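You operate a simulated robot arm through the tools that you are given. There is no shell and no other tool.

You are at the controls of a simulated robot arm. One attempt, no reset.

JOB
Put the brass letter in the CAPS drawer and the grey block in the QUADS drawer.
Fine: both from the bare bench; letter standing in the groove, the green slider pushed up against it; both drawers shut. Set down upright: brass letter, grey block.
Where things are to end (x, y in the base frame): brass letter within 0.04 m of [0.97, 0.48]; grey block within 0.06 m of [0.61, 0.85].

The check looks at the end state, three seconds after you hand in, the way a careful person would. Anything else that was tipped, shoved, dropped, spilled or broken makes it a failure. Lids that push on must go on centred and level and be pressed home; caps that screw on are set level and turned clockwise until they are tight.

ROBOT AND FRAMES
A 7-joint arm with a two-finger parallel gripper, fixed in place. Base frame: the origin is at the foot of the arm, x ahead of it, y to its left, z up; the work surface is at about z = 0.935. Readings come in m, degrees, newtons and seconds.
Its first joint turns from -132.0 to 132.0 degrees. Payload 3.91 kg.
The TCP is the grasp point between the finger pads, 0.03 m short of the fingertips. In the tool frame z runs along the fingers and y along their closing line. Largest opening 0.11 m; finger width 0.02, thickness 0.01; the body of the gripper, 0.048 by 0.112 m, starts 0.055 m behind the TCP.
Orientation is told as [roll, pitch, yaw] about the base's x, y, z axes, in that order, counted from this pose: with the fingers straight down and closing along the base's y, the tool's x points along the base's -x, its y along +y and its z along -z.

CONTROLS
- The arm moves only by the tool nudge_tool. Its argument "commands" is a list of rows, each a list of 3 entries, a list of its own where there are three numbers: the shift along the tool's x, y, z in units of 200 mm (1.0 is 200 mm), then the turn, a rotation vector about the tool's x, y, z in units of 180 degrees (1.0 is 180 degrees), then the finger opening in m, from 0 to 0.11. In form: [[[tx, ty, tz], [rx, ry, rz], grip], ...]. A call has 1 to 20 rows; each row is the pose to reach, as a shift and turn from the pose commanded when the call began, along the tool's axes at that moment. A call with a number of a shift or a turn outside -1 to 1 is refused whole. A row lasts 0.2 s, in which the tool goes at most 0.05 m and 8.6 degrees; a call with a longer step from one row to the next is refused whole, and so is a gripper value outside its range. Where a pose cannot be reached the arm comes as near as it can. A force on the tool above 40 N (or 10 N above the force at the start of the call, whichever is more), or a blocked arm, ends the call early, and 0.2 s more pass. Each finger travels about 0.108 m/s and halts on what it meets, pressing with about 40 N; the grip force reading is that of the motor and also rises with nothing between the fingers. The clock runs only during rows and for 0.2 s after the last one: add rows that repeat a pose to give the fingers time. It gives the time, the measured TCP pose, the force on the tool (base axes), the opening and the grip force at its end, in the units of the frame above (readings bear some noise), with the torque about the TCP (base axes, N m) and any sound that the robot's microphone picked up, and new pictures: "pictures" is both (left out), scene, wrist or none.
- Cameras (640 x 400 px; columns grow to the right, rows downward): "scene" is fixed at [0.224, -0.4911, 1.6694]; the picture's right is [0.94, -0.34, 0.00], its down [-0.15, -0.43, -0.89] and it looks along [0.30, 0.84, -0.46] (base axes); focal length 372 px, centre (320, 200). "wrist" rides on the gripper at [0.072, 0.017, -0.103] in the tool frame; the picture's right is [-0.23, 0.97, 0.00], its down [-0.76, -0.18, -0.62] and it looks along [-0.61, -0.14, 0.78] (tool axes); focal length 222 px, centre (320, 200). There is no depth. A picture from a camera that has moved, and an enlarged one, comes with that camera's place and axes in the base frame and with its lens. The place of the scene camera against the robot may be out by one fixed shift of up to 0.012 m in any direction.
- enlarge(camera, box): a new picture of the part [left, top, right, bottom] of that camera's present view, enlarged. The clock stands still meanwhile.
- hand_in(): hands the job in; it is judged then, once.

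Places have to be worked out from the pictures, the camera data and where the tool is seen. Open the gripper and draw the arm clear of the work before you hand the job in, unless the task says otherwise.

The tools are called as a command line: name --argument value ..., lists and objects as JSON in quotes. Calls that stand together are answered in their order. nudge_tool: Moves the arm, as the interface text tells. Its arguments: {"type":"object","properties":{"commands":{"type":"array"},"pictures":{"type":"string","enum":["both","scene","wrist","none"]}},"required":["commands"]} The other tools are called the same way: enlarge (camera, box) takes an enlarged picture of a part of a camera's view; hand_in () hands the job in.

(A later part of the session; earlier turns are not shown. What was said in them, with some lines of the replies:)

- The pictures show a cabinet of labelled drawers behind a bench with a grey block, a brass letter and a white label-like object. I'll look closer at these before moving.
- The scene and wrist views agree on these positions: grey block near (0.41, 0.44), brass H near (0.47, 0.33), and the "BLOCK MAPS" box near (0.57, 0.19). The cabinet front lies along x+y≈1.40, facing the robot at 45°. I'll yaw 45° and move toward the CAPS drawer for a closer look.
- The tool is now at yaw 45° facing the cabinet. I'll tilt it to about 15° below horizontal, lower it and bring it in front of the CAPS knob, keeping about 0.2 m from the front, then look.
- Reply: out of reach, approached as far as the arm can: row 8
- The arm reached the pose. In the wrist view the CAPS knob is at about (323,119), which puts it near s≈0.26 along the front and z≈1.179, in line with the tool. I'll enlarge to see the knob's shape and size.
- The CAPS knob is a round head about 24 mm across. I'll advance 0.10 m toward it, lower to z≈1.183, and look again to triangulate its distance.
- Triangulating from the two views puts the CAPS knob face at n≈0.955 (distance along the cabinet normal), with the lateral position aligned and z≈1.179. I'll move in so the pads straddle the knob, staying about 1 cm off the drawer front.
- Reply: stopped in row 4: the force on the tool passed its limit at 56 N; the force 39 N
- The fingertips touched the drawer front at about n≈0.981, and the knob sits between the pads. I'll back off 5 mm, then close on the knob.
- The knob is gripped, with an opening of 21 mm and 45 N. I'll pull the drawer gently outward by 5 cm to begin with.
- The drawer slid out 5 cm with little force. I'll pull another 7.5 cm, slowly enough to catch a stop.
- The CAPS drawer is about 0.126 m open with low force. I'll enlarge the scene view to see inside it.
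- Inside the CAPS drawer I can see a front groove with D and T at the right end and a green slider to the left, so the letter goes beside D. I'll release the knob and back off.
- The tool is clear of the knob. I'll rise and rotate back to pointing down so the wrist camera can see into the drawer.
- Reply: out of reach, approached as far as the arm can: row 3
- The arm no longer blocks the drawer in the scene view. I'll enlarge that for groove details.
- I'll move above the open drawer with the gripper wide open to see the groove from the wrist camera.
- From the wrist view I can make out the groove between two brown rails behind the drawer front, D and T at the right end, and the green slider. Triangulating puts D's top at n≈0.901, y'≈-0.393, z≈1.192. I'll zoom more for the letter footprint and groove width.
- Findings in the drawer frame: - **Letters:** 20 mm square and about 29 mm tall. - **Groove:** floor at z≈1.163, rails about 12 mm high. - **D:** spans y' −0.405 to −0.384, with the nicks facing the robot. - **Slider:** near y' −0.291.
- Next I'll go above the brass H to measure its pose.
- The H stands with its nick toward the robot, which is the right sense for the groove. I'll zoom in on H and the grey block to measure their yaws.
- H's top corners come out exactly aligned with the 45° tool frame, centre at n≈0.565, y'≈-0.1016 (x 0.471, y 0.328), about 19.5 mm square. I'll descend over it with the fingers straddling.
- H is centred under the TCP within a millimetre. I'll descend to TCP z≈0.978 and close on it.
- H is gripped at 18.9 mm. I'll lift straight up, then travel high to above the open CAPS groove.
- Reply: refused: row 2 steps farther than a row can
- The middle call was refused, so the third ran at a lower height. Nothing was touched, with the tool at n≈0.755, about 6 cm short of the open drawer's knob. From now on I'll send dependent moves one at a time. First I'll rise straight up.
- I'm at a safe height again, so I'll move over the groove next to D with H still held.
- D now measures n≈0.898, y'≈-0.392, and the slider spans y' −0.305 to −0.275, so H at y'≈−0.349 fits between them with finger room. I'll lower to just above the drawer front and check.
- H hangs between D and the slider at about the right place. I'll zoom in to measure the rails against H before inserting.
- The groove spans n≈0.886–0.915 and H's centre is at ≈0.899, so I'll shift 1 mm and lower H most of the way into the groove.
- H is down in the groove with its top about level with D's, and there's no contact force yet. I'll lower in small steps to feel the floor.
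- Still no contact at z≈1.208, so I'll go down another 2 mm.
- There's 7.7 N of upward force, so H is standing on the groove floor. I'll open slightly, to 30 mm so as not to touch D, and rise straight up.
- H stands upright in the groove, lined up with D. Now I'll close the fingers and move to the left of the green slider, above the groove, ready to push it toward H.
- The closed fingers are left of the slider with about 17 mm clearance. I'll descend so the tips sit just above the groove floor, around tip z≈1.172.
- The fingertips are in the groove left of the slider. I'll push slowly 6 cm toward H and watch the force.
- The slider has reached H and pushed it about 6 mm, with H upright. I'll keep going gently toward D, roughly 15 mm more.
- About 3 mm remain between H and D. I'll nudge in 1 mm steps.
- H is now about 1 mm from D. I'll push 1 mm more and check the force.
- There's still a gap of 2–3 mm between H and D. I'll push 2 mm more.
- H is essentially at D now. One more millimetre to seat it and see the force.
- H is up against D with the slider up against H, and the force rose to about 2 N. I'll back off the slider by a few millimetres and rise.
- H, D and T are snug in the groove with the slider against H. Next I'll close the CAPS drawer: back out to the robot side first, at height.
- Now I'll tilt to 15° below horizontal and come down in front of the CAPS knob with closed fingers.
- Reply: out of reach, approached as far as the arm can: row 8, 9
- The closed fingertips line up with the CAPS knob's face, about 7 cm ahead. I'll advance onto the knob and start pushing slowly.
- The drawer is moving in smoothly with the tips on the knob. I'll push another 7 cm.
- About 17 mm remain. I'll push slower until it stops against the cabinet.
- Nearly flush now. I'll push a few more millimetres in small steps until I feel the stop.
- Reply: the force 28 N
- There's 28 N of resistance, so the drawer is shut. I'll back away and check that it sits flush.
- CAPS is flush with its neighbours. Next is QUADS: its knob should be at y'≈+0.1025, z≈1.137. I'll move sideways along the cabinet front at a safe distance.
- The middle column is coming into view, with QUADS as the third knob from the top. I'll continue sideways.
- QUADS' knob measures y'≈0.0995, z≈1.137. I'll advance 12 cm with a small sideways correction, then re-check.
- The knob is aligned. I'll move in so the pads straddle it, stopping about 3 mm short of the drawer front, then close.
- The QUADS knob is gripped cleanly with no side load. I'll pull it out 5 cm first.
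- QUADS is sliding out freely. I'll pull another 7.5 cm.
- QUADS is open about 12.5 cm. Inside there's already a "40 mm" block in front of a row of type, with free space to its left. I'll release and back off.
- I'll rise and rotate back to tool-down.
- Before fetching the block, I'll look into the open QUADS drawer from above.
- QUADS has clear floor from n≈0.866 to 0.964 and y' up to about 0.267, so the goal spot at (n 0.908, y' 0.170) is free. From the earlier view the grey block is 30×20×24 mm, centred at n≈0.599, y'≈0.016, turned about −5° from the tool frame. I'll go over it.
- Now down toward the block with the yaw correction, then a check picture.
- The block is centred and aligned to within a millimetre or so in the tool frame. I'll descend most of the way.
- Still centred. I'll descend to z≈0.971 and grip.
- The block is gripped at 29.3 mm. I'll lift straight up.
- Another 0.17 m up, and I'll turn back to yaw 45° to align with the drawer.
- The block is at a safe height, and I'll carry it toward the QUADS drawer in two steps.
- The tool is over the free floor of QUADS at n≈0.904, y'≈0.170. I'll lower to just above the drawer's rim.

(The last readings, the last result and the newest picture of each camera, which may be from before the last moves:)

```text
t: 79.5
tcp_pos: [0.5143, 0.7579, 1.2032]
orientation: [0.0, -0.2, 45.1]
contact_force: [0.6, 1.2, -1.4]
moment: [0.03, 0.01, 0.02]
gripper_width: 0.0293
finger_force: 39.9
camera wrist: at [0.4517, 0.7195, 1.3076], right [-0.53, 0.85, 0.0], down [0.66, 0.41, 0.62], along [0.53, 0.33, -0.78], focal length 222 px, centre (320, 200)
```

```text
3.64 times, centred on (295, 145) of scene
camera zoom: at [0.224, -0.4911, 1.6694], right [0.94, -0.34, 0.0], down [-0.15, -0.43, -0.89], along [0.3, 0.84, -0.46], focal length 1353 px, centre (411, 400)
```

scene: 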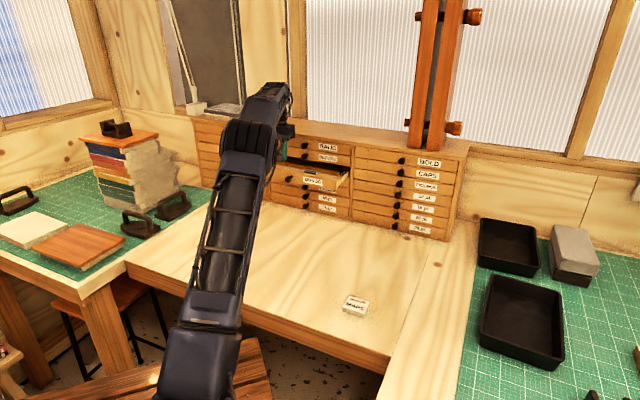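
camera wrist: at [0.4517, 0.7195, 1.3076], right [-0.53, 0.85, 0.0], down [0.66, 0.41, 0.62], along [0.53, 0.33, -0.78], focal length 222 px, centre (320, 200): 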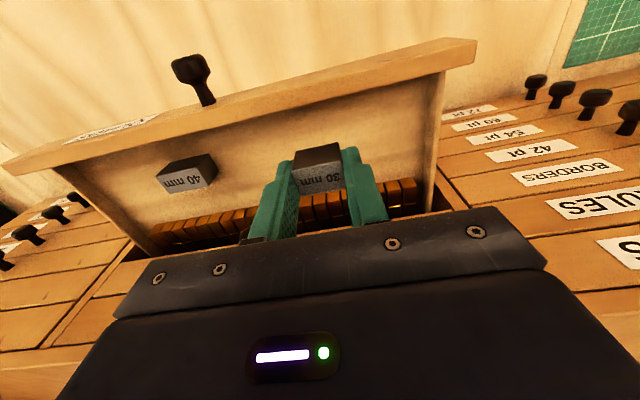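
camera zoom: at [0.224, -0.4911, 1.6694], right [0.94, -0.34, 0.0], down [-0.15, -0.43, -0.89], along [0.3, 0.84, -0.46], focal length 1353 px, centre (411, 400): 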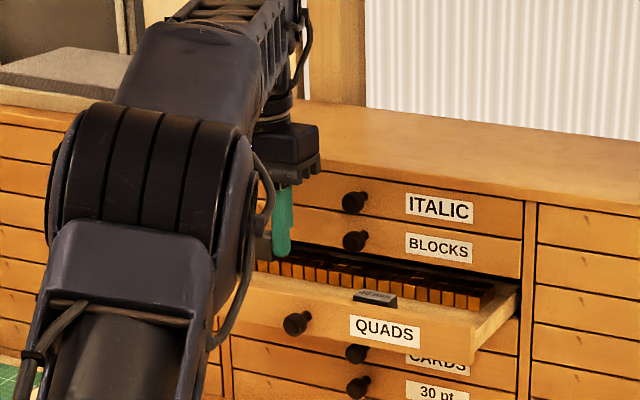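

All clear. I'll lower 36 mm more into the drawer.

nudge_tool --commands '[[[0, 0, 0.05], [0, 0, 0], 0.02], [[0, 0, 0.1], [0, 0, 0], 0.02], [[0, 0, 0.15], [0, 0, 0], 0.02], [[0, 0, 0.18], [0, 0, 0], 0.02], [[0, 0, 0.18], [0, 0, 0], 0.02]]' --pictures "wrist"

enlarge --camera "wrist" --box '[180, 60, 460, 210]'

```text
t: 80.7
tcp_pos: [0.5169, 0.7575, 1.1637]
orientation: [0.1, -0.1, 45.0]
contact_force: [0.4, 0.0, -0.7]
moment: [0.01, 0.0, 0.0]
gripper_width: 0.0292
finger_force: 40.0
camera wrist: at [0.4528, 0.7183, 1.2682], right [-0.53, 0.85, 0.0], down [0.66, 0.41, 0.62], along [0.53, 0.33, -0.78], focal length 222 px, centre (320, 200)
```

wrist: 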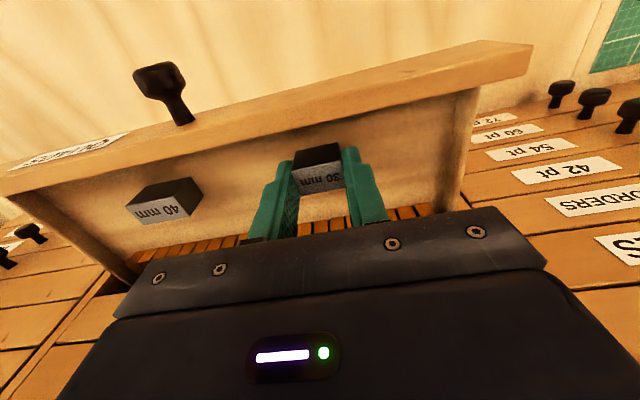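

```text
2.29 times, centred on (320, 135) of wrist
camera zoom: at [0.4528, 0.7183, 1.2682], right [-0.53, 0.85, 0.0], down [0.66, 0.41, 0.62], along [0.53, 0.33, -0.78], focal length 508 px, centre (320, 349)
```

zoom: 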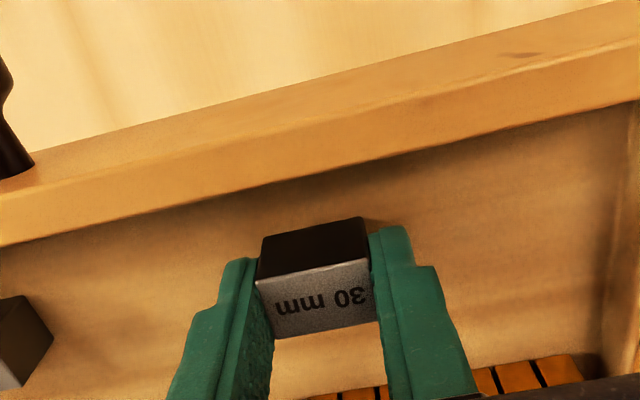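

Close to the floor now. I'll step down gently to feel contact.

nudge_tool --commands '[[[0, 0, 0.01], [0, 0, 0], 0.02], [[0, 0, 0.02], [0, 0, 0], 0.02], [[0, 0, 0.02], [0, 0, 0], 0.02]]' --pictures "none"

```text
t: 81.5
tcp_pos: [0.5162, 0.7579, 1.1612]
orientation: [0.0, -0.2, 45.0]
contact_force: [-0.5, -0.1, -1.6]
moment: [0.0, -0.01, -0.03]
gripper_width: 0.029
finger_force: 39.5
```

nudge_tool --commands '[[[0, 0, 0.005], [0, 0, 0], 0.02], [[0, 0, 0.01], [0, 0, 0], 0.02], [[0, 0, 0.01], [0, 0, 0], 0.02]]' --pictures "none"

```text
t: 82.3
tcp_pos: [0.5159, 0.7576, 1.1574]
orientation: [-0.1, -0.1, 45.0]
contact_force: [-1.2, -0.8, -1.1]
moment: [0.02, -0.03, -0.04]
gripper_width: 0.0293
finger_force: 40.1
```

No contact yet at z≈1.158, so down another 2 mm.

nudge_tool --commands '[[[0, 0, 0.005], [0, 0, 0], 0.02], [[0, 0, 0.01], [0, 0, 0], 0.02], [[0, 0, 0.01], [0, 0, 0], 0.02]]' --pictures "none"

```text
t: 83.1
tcp_pos: [0.5155, 0.7567, 1.1565]
orientation: [0.0, -0.1, 45.0]
contact_force: [0.5, 1.3, 1.1]
moment: [0.04, 0.01, 0.01]
gripper_width: 0.0294
finger_force: 39.9
```

nudge_tool --commands '[[[0, 0, 0.005], [0, 0, 0], 0.02], [[0, 0, 0.005], [0, 0, 0], 0.02]]' --pictures "wrist"

```text
t: 83.7
tcp_pos: [0.5161, 0.7564, 1.1562]
orientation: [0.1, -0.2, 45.0]
contact_force: [4.1, -2.1, 15.8]
moment: [-0.15, -0.08, 0.02]
gripper_width: 0.0291
finger_force: 40.0
camera wrist: at [0.4517, 0.7172, 1.2603], right [-0.53, 0.85, 0.0], down [0.66, 0.41, 0.63], along [0.53, 0.33, -0.78], focal length 222 px, centre (320, 200)
```

wrist: 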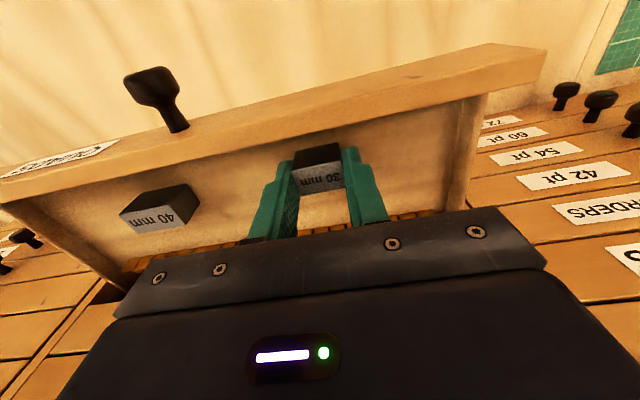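

There's 16 N of upward force, so the block is on the drawer floor. I'll ease up half a millimetre, open, and rise straight out.

nudge_tool --commands '[[[0, 0, -0.003], [0, 0, 0], 0.02], [[0, 0, -0.003], [0, 0, 0], 0.045], [[0, 0, -0.003], [0, 0, 0], 0.045], [[0, 0, -0.06], [0, 0, 0], 0.045], [[0, 0, -0.2], [0, 0, 0], 0.045], [[0, 0, -0.4], [0, 0, 0], 0.045], [[0, 0, -0.6], [0, 0, 0], 0.045], [[0, 0, -0.8], [0, 0, 0], 0.045]]' --pictures "both"

enlarge --camera "wrist" --box '[200, 40, 440, 200]'

```text
t: 85.5
tcp_pos: [0.5153, 0.7554, 1.314]
orientation: [-0.1, -0.1, 45.0]
contact_force: [0.4, -0.3, 0.3]
moment: [0.06, 0.01, -0.03]
gripper_width: 0.045
finger_force: 0.1
camera wrist: at [0.4524, 0.7164, 1.4184], right [-0.53, 0.85, 0.0], down [0.66, 0.41, 0.62], along [0.53, 0.33, -0.78], focal length 222 px, centre (320, 200)
```

scene: 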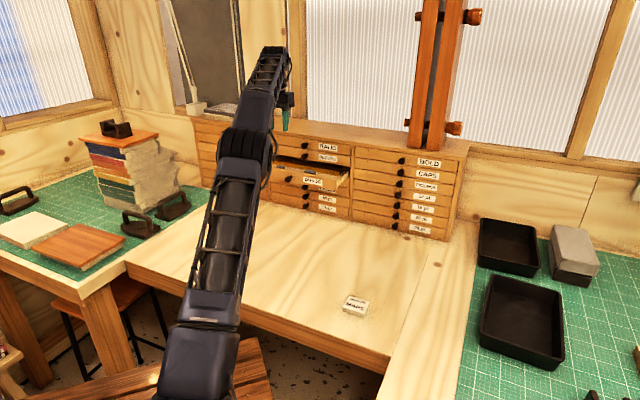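
wrist: 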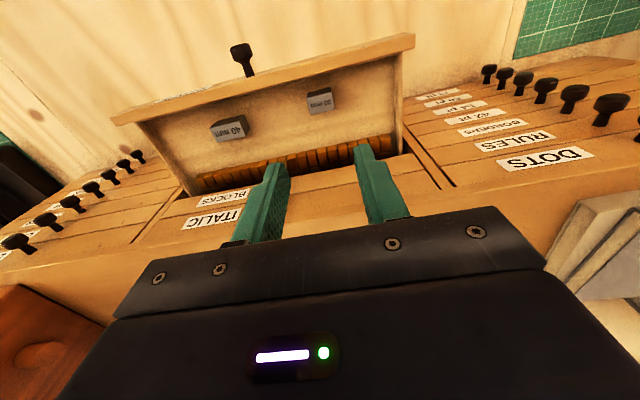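

```text
2.50 times, centred on (320, 120) of wrist
camera zoom: at [0.4524, 0.7164, 1.4184], right [-0.53, 0.85, 0.0], down [0.66, 0.41, 0.62], along [0.53, 0.33, -0.78], focal length 555 px, centre (320, 400)
```

zoom: 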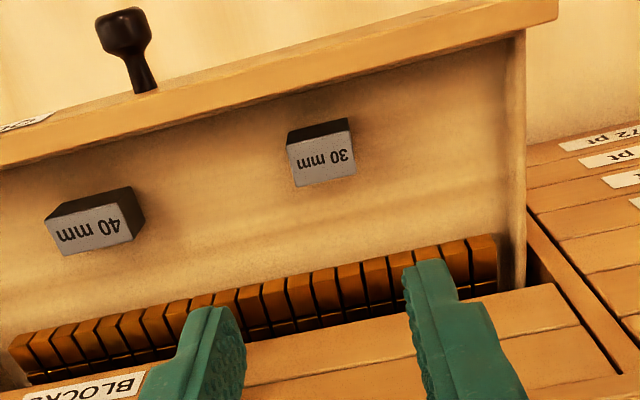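

The block sits upright in QUADS. I'll back out to the robot side and line up with the QUADS knob to push the drawer shut.

nudge_tool --commands '[[[0.1, -0.04, -0.1], [0, 0, 0], 0.02], [[0.3, -0.1, -0.12], [0, 0, 0], 0.0], [[0.5, -0.17, -0.12], [0, 0, 0], 0.0], [[0.7, -0.24, -0.12], [0, 0, 0], 0.0], [[0.9, -0.31, -0.12], [0, 0, 0], 0.0], [[1.0, -0.3525, -0.12], [0, 0, 0], 0.0], [[1.0, -0.3525, -0.12], [0, 0, 0], 0.0]]' --pictures "none"

```text
t: 87.1
tcp_pos: [0.4246, 0.5652, 1.3361]
orientation: [0.0, 0.0, 45.0]
contact_force: [-0.7, 0.3, 0.6]
moment: [0.01, -0.05, 0.0]
gripper_width: 0.0
finger_force: 38.1
```

Now I'll tilt and descend in front of the QUADS knob with closed fingers.

nudge_tool --commands '[[[-0.01, 0, 0.0955], [0, -0.0417, 0], 0.0], [[-0.02, 0, 0.191], [0, -0.0833, 0], 0.0], [[-0.03, 0, 0.2865], [0, -0.125, 0], 0.0], [[-0.04, 0, 0.382], [0, -0.1667, 0], 0.0], [[-0.05, 0, 0.4775], [0, -0.2083, 0], 0.0], [[-0.06, 0, 0.573], [0, -0.25, 0], 0.0], [[-0.07, 0, 0.6685], [0, -0.2917, 0], 0.0], [[-0.08, 0, 0.764], [0, -0.3333, 0], 0.0], [[-0.09, 0, 0.8595], [0, -0.375, 0], 0.0], [[-0.1, 0, 0.955], [0, -0.4167, 0], 0.0], [[-0.1, 0, 0.955], [0, -0.4167, 0], 0.0], [[-0.1, 0, 0.955], [0, -0.4167, 0], 0.0]]' --pictures "both"

enlarge --camera "wrist" --box '[240, 80, 420, 220]'

```text
t: 89.7
tcp_pos: [0.4366, 0.5808, 1.1462]
orientation: [0.0, -75.2, 45.0]
contact_force: [-0.2, -0.1, 0.1]
moment: [-0.02, 0.03, 0.02]
gripper_width: 0.0
finger_force: 38.0
camera wrist: at [0.3412, 0.5097, 1.1036], right [-0.65, 0.73, 0.22], down [-0.16, -0.41, 0.9], along [0.74, 0.54, 0.39], focal length 222 px, centre (320, 200)
```

scene: 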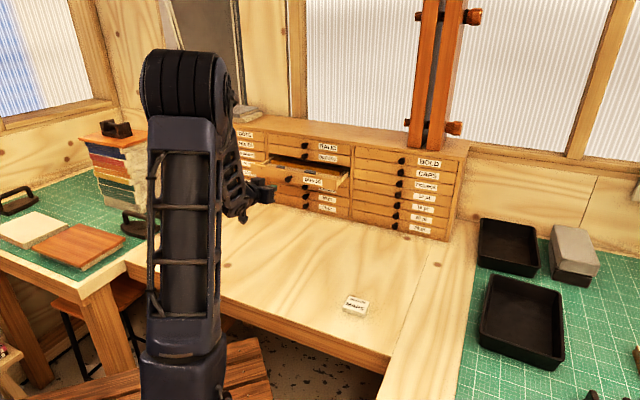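
wrist: 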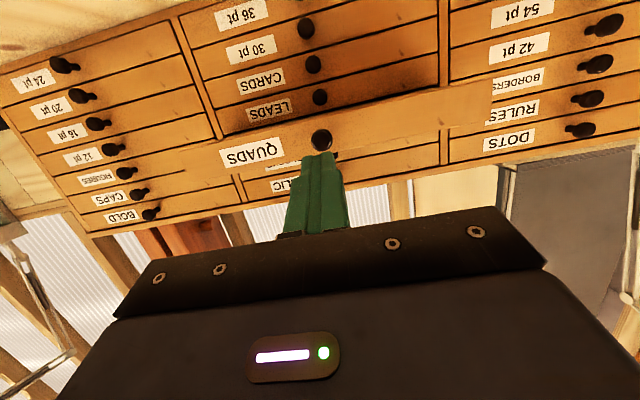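

```text
2.86 times, centred on (330, 150) of wrist
camera zoom: at [0.3412, 0.5097, 1.1036], right [-0.65, 0.73, 0.22], down [-0.16, -0.41, 0.9], along [0.74, 0.54, 0.39], focal length 635 px, centre (291, 343)
```

zoom: 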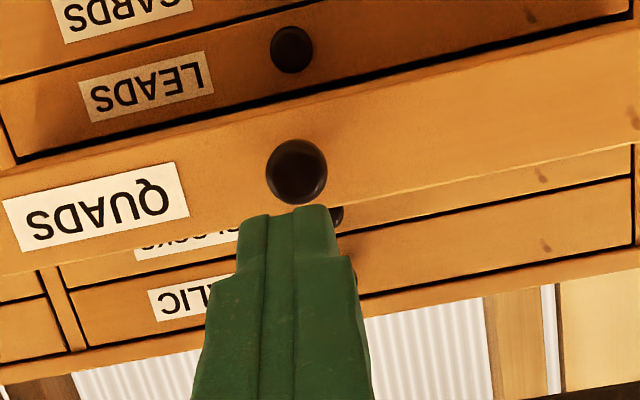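

The knob is about 2.5 mm to the −y' side and 2 mm lower. I'll correct for that, advance onto it and begin pushing.

nudge_tool --commands '[[[-0.0289, -0.006, 0.145], [0, 0, 0], 0.0], [[-0.0674, -0.0125, 0.29], [0, 0, 0], 0.0], [[-0.0803, -0.0125, 0.338], [0, 0, 0], 0.0], [[-0.0931, -0.0125, 0.3866], [0, 0, 0], 0.0], [[-0.106, -0.0125, 0.4349], [0, 0, 0], 0.0], [[-0.1189, -0.0125, 0.4832], [0, 0, 0], 0.0], [[-0.1317, -0.0125, 0.5315], [0, 0, 0], 0.0]]' --pictures "wrist"

enlarge --camera "wrist" --box '[240, 80, 420, 220]'

```text
t: 91.3
tcp_pos: [0.5202, 0.6547, 1.1477]
orientation: [-0.1, -75.1, 45.1]
contact_force: [-0.8, -0.6, 1.5]
moment: [0.02, -0.02, 0.01]
gripper_width: 0.0
finger_force: 37.4
camera wrist: at [0.4226, 0.5841, 1.1035], right [-0.65, 0.73, 0.22], down [-0.16, -0.41, 0.9], along [0.75, 0.54, 0.39], focal length 222 px, centre (320, 200)
```

wrist: 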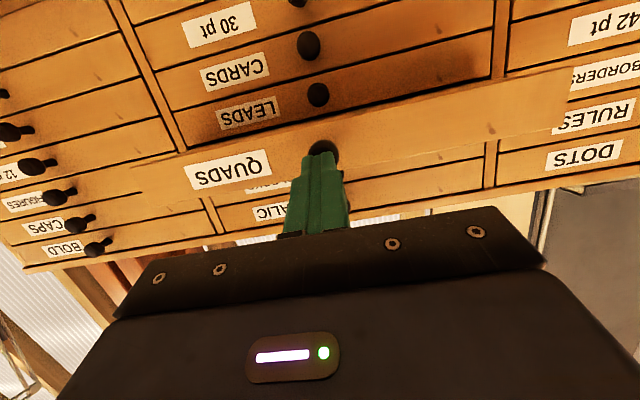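

```text
2.86 times, centred on (330, 150) of wrist
camera zoom: at [0.4226, 0.5841, 1.1035], right [-0.65, 0.73, 0.22], down [-0.16, -0.41, 0.9], along [0.75, 0.54, 0.39], focal length 635 px, centre (291, 343)
```

zoom: 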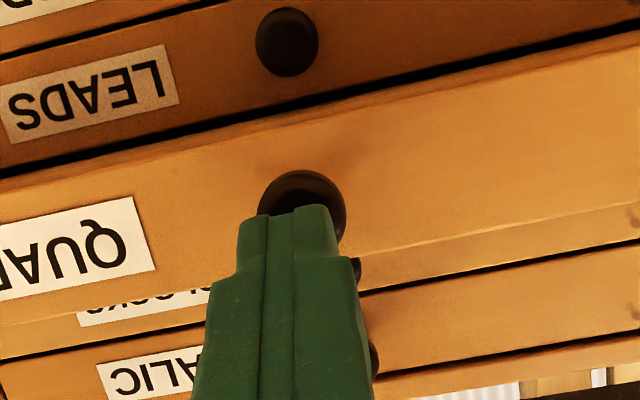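

The tips are on the knob, about 3 mm off-centre after my correction. I'll bring that back gradually while pushing another 7 cm.

nudge_tool --commands '[[[-0.0109, 0.004, 0.0483], [0, 0, 0], 0.0], [[-0.0217, 0.008, 0.0968], [0, 0, 0], 0.0], [[-0.0326, 0.0125, 0.1455], [0, 0, 0], 0.0], [[-0.0434, 0.0125, 0.194], [0, 0, 0], 0.0], [[-0.0546, 0.0125, 0.2425], [0, 0, 0], 0.0], [[-0.0674, 0.0125, 0.291], [0, 0, 0], 0.0], [[-0.0803, 0.0125, 0.339], [0, 0, 0], 0.0]]' --pictures "both"

enlarge --camera "wrist" --box '[160, 60, 420, 220]'

```text
t: 92.9
tcp_pos: [0.5665, 0.7074, 1.1451]
orientation: [-0.1, -75.0, 45.0]
contact_force: [-0.6, -0.1, 0.0]
moment: [-0.01, -0.01, -0.02]
gripper_width: 0.0
finger_force: 37.7
camera wrist: at [0.47, 0.6341, 1.1016], right [-0.65, 0.73, 0.22], down [-0.16, -0.41, 0.9], along [0.75, 0.54, 0.39], focal length 222 px, centre (320, 200)
```

scene: 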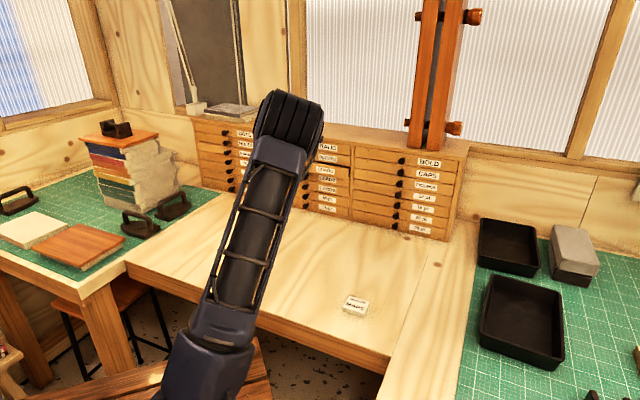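
wrist: 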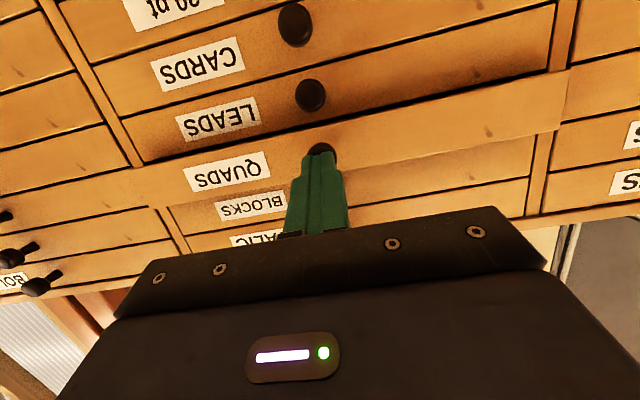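

```text
2.46 times, centred on (290, 140) of wrist
camera zoom: at [0.47, 0.6341, 1.1016], right [-0.65, 0.73, 0.22], down [-0.16, -0.41, 0.9], along [0.75, 0.54, 0.39], focal length 547 px, centre (394, 348)
```

zoom: 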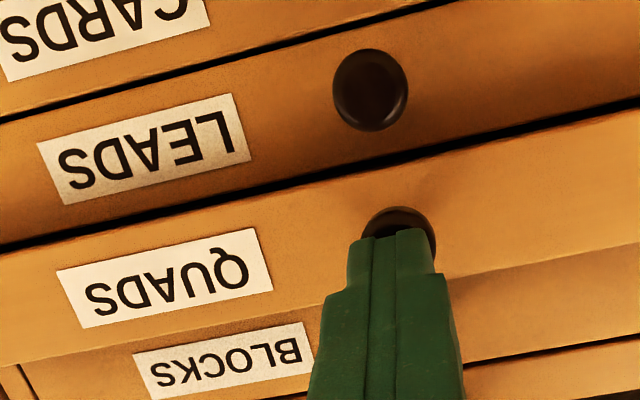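

The tips are centred on the knob again with about 2 cm left. I'll push slowly.

nudge_tool --commands '[[[-0.0064, 0, 0.0242], [0, 0, 0], 0.0], [[-0.0129, 0, 0.0483], [0, 0, 0], 0.0], [[-0.018, 0, 0.0676], [0, 0, 0], 0.0], [[-0.0206, 0, 0.0773], [0, 0, 0], 0.0], [[-0.0206, 0, 0.0773], [0, 0, 0], 0.0]]' --pictures "wrist"

enlarge --camera "wrist" --box '[160, 60, 420, 220]'

```text
t: 94.1
tcp_pos: [0.5765, 0.7184, 1.1434]
orientation: [-0.1, -75.1, 45.0]
contact_force: [0.6, -0.1, 0.0]
moment: [0.04, -0.01, 0.03]
gripper_width: 0.0
finger_force: 38.3
camera wrist: at [0.481, 0.6464, 1.1015], right [-0.65, 0.73, 0.22], down [-0.16, -0.41, 0.9], along [0.75, 0.54, 0.39], focal length 222 px, centre (320, 200)
```

wrist: 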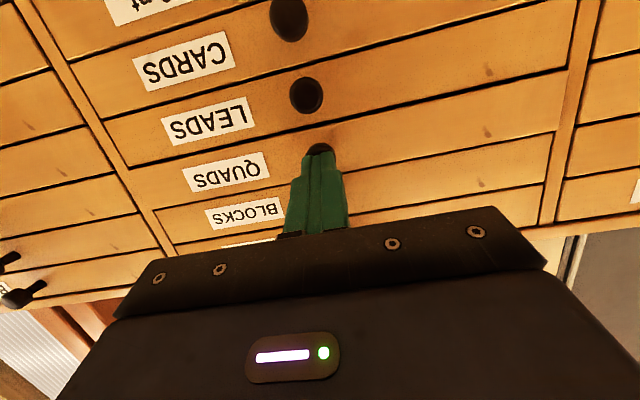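

```text
2.46 times, centred on (290, 140) of wrist
camera zoom: at [0.481, 0.6464, 1.1015], right [-0.65, 0.73, 0.22], down [-0.16, -0.41, 0.9], along [0.75, 0.54, 0.39], focal length 547 px, centre (394, 348)
```

zoom: 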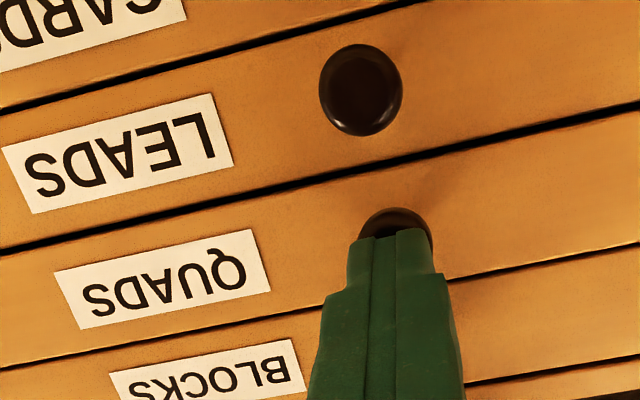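

Almost flush. A final few millimetres in small steps until I feel the stop.

nudge_tool --commands '[[[-0.0026, 0, 0.0097], [0, 0, 0], 0.0], [[-0.0051, 0, 0.0193], [0, 0, 0], 0.0], [[-0.0051, 0, 0.0193], [0, 0, 0], 0.0]]' --pictures "none"

```text
t: 94.9
tcp_pos: [0.5798, 0.7206, 1.1435]
orientation: [-0.1, -75.0, 45.2]
contact_force: [-0.1, -0.5, 1.7]
moment: [0.06, -0.05, -0.01]
gripper_width: 0.0001
finger_force: 38.2
```

nudge_tool --commands '[[[-0.0026, 0, 0.0097], [0, 0, 0], 0.0], [[-0.0039, 0, 0.0145], [0, 0, 0], 0.0], [[-0.0039, 0, 0.0145], [0, 0, 0], 0.0]]' --pictures "none"

```text
t: 95.4
tcp_pos: [0.5807, 0.7214, 1.144]
orientation: [-0.2, -75.0, 45.2]
contact_force: [-13.4, -25.3, 6.2]
moment: [0.1, -0.19, -0.24]
gripper_width: 0.0
finger_force: 38.0
stopped in row 2: the force on the tool passed its limit at 45 N (the readings are from after the stop); the commanded pose is now the measured one
```

Resistance passed 40 N, so the QUADS drawer is fully home. I'll back away and inspect both drawers.

nudge_tool --commands '[[[0.0257, 0, -0.0966], [0, 0, 0], 0.0], [[0.0771, 0, -0.29], [0, 0, 0], 0.0], [[0.1286, 0, -0.4832], [0, 0, 0], 0.0], [[0.18, 0, -0.6765], [0, 0, 0], 0.03], [[0.231, 0, -0.87], [0, 0, 0], 0.06], [[0.231, 0, -0.87], [0, 0, 0], 0.08]]' --pictures "both"

enlarge --camera "wrist" --box '[160, 40, 420, 200]'

```text
t: 96.8
tcp_pos: [0.4508, 0.5959, 1.1417]
orientation: [-0.1, -74.9, 45.1]
contact_force: [0.8, 0.0, 0.9]
moment: [0.02, -0.02, -0.01]
gripper_width: 0.0802
finger_force: 0.1
camera wrist: at [0.3549, 0.5228, 1.0991], right [-0.65, 0.73, 0.22], down [-0.16, -0.41, 0.9], along [0.75, 0.55, 0.38], focal length 222 px, centre (320, 200)
```

scene: 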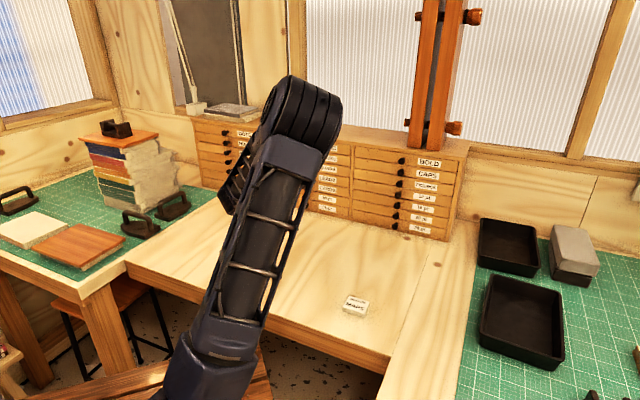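
wrist: 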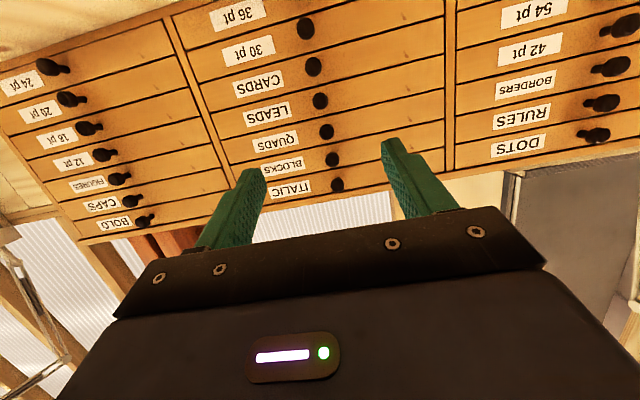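

```text
2.46 times, centred on (290, 120) of wrist
camera zoom: at [0.3549, 0.5228, 1.0991], right [-0.65, 0.73, 0.22], down [-0.16, -0.41, 0.9], along [0.75, 0.55, 0.38], focal length 547 px, centre (394, 397)
```

zoom: 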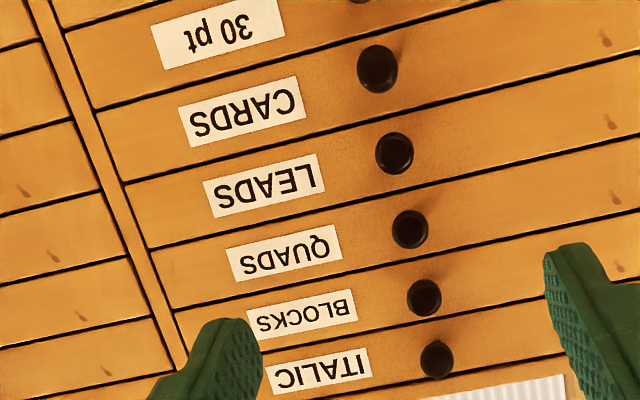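

QUADS is flush as well. I'll raise the arm, return to a neutral tool-down pose clear of the cabinet, and check the whole scene.

nudge_tool --commands '[[[-0.084, -0.03, -0.074], [0, 0.0417, 0], 0.08], [[-0.168, -0.06, -0.148], [0, 0.0833, 0], 0.08], [[-0.251, -0.1, -0.222], [0, 0.125, 0], 0.08], [[-0.335, -0.14, -0.296], [0, 0.1667, 0], 0.08], [[-0.419, -0.18, -0.37], [0, 0.2083, 0], 0.08], [[-0.503, -0.22, -0.444], [0, 0.25, 0], 0.08], [[-0.587, -0.26, -0.518], [0, 0.2917, 0], 0.08], [[-0.67, -0.3, -0.592], [0, 0.3333, 0], 0.08], [[-0.754, -0.34, -0.666], [0, 0.375, 0], 0.08], [[-0.838, -0.38, -0.74], [0, 0.4165, 0], 0.08], [[-0.838, -0.38, -0.74], [0, 0.4165, 0], 0.11]]' --pictures "both"

enlarge --camera "scene" --box '[190, 110, 480, 250]'

```text
t: 99.2
tcp_pos: [0.4348, 0.4711, 1.3447]
orientation: [0.0, 0.1, 44.9]
contact_force: [-0.4, 0.8, -0.3]
moment: [-0.01, 0.0, -0.02]
gripper_width: 0.1098
finger_force: 0.0
camera wrist: at [0.3716, 0.4308, 1.4486], right [-0.53, 0.85, 0.0], down [0.66, 0.41, 0.62], along [0.53, 0.33, -0.78], focal length 222 px, centre (320, 200)
```

scene: 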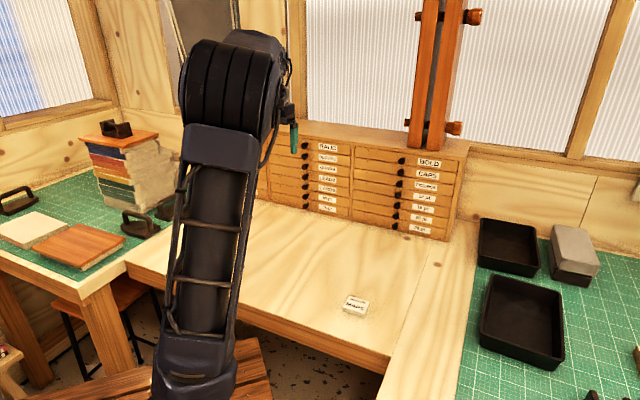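
wrist: 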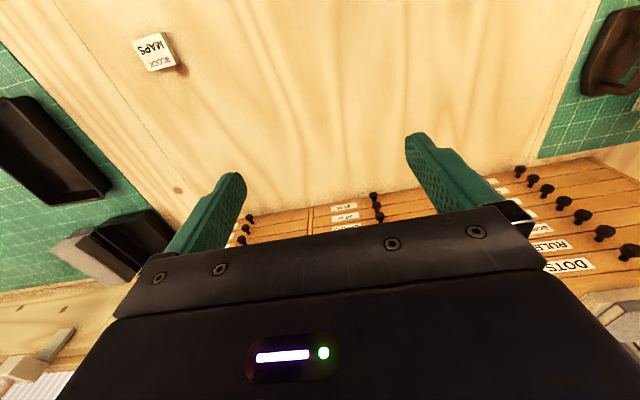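

```text
2.21 times, centred on (335, 180) of scene
camera zoom: at [0.224, -0.4911, 1.6694], right [0.94, -0.34, 0.0], down [-0.15, -0.43, -0.89], along [0.3, 0.84, -0.46], focal length 821 px, centre (287, 244)
```

zoom: 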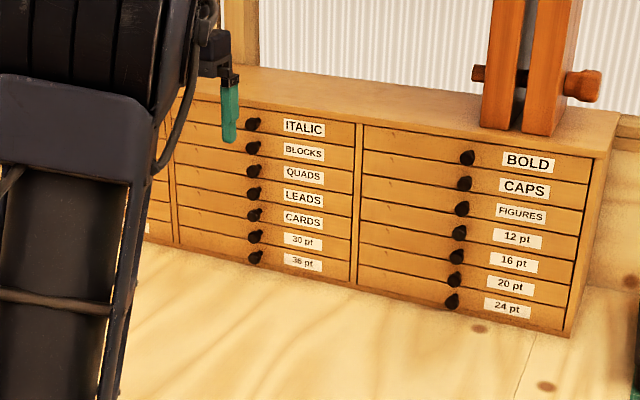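

Both drawers are flush, the bench is clear except for the untouched "BLOCK MAPS" box, and nothing else visible has moved. The gripper is open and the arm is clear of the work, so I'm handing in.

hand_in

```text
The job is handed in.
```

I put the brass letter in the CAPS drawer and the grey block in the QUADS drawer, shut both drawers, and handed the job in. I don't have the check's verdict.

- **Brass letter (H):** it stands in the front groove, up against the D, with its nick facing the front like its neighbours. The green slider is pushed up against it. I estimate it ends about 0.025 m from the target, inside the 0.04 m allowed.
- **Grey block:** it stands upright, "30 mm" face up, on the clear floor left of the "40 mm" block. I estimate it ends about 0.01 m from the target, well inside the 0.06 m allowed.
- **Drawers:** I pushed each one slowly until it stopped, and both look flush with the drawers around them. I could not see inside after closing, so the final positions come from measurements taken with the drawers open.
- **Everything else:** pushing the slider moved the D by about half a millimetre against the T. I saw nothing else move; the "BLOCK MAPS" box is where it was.

Partway through, one move was refused and the next one ran lower than planned. It passed about 6 cm short of the open drawer's knob and touched nothing.
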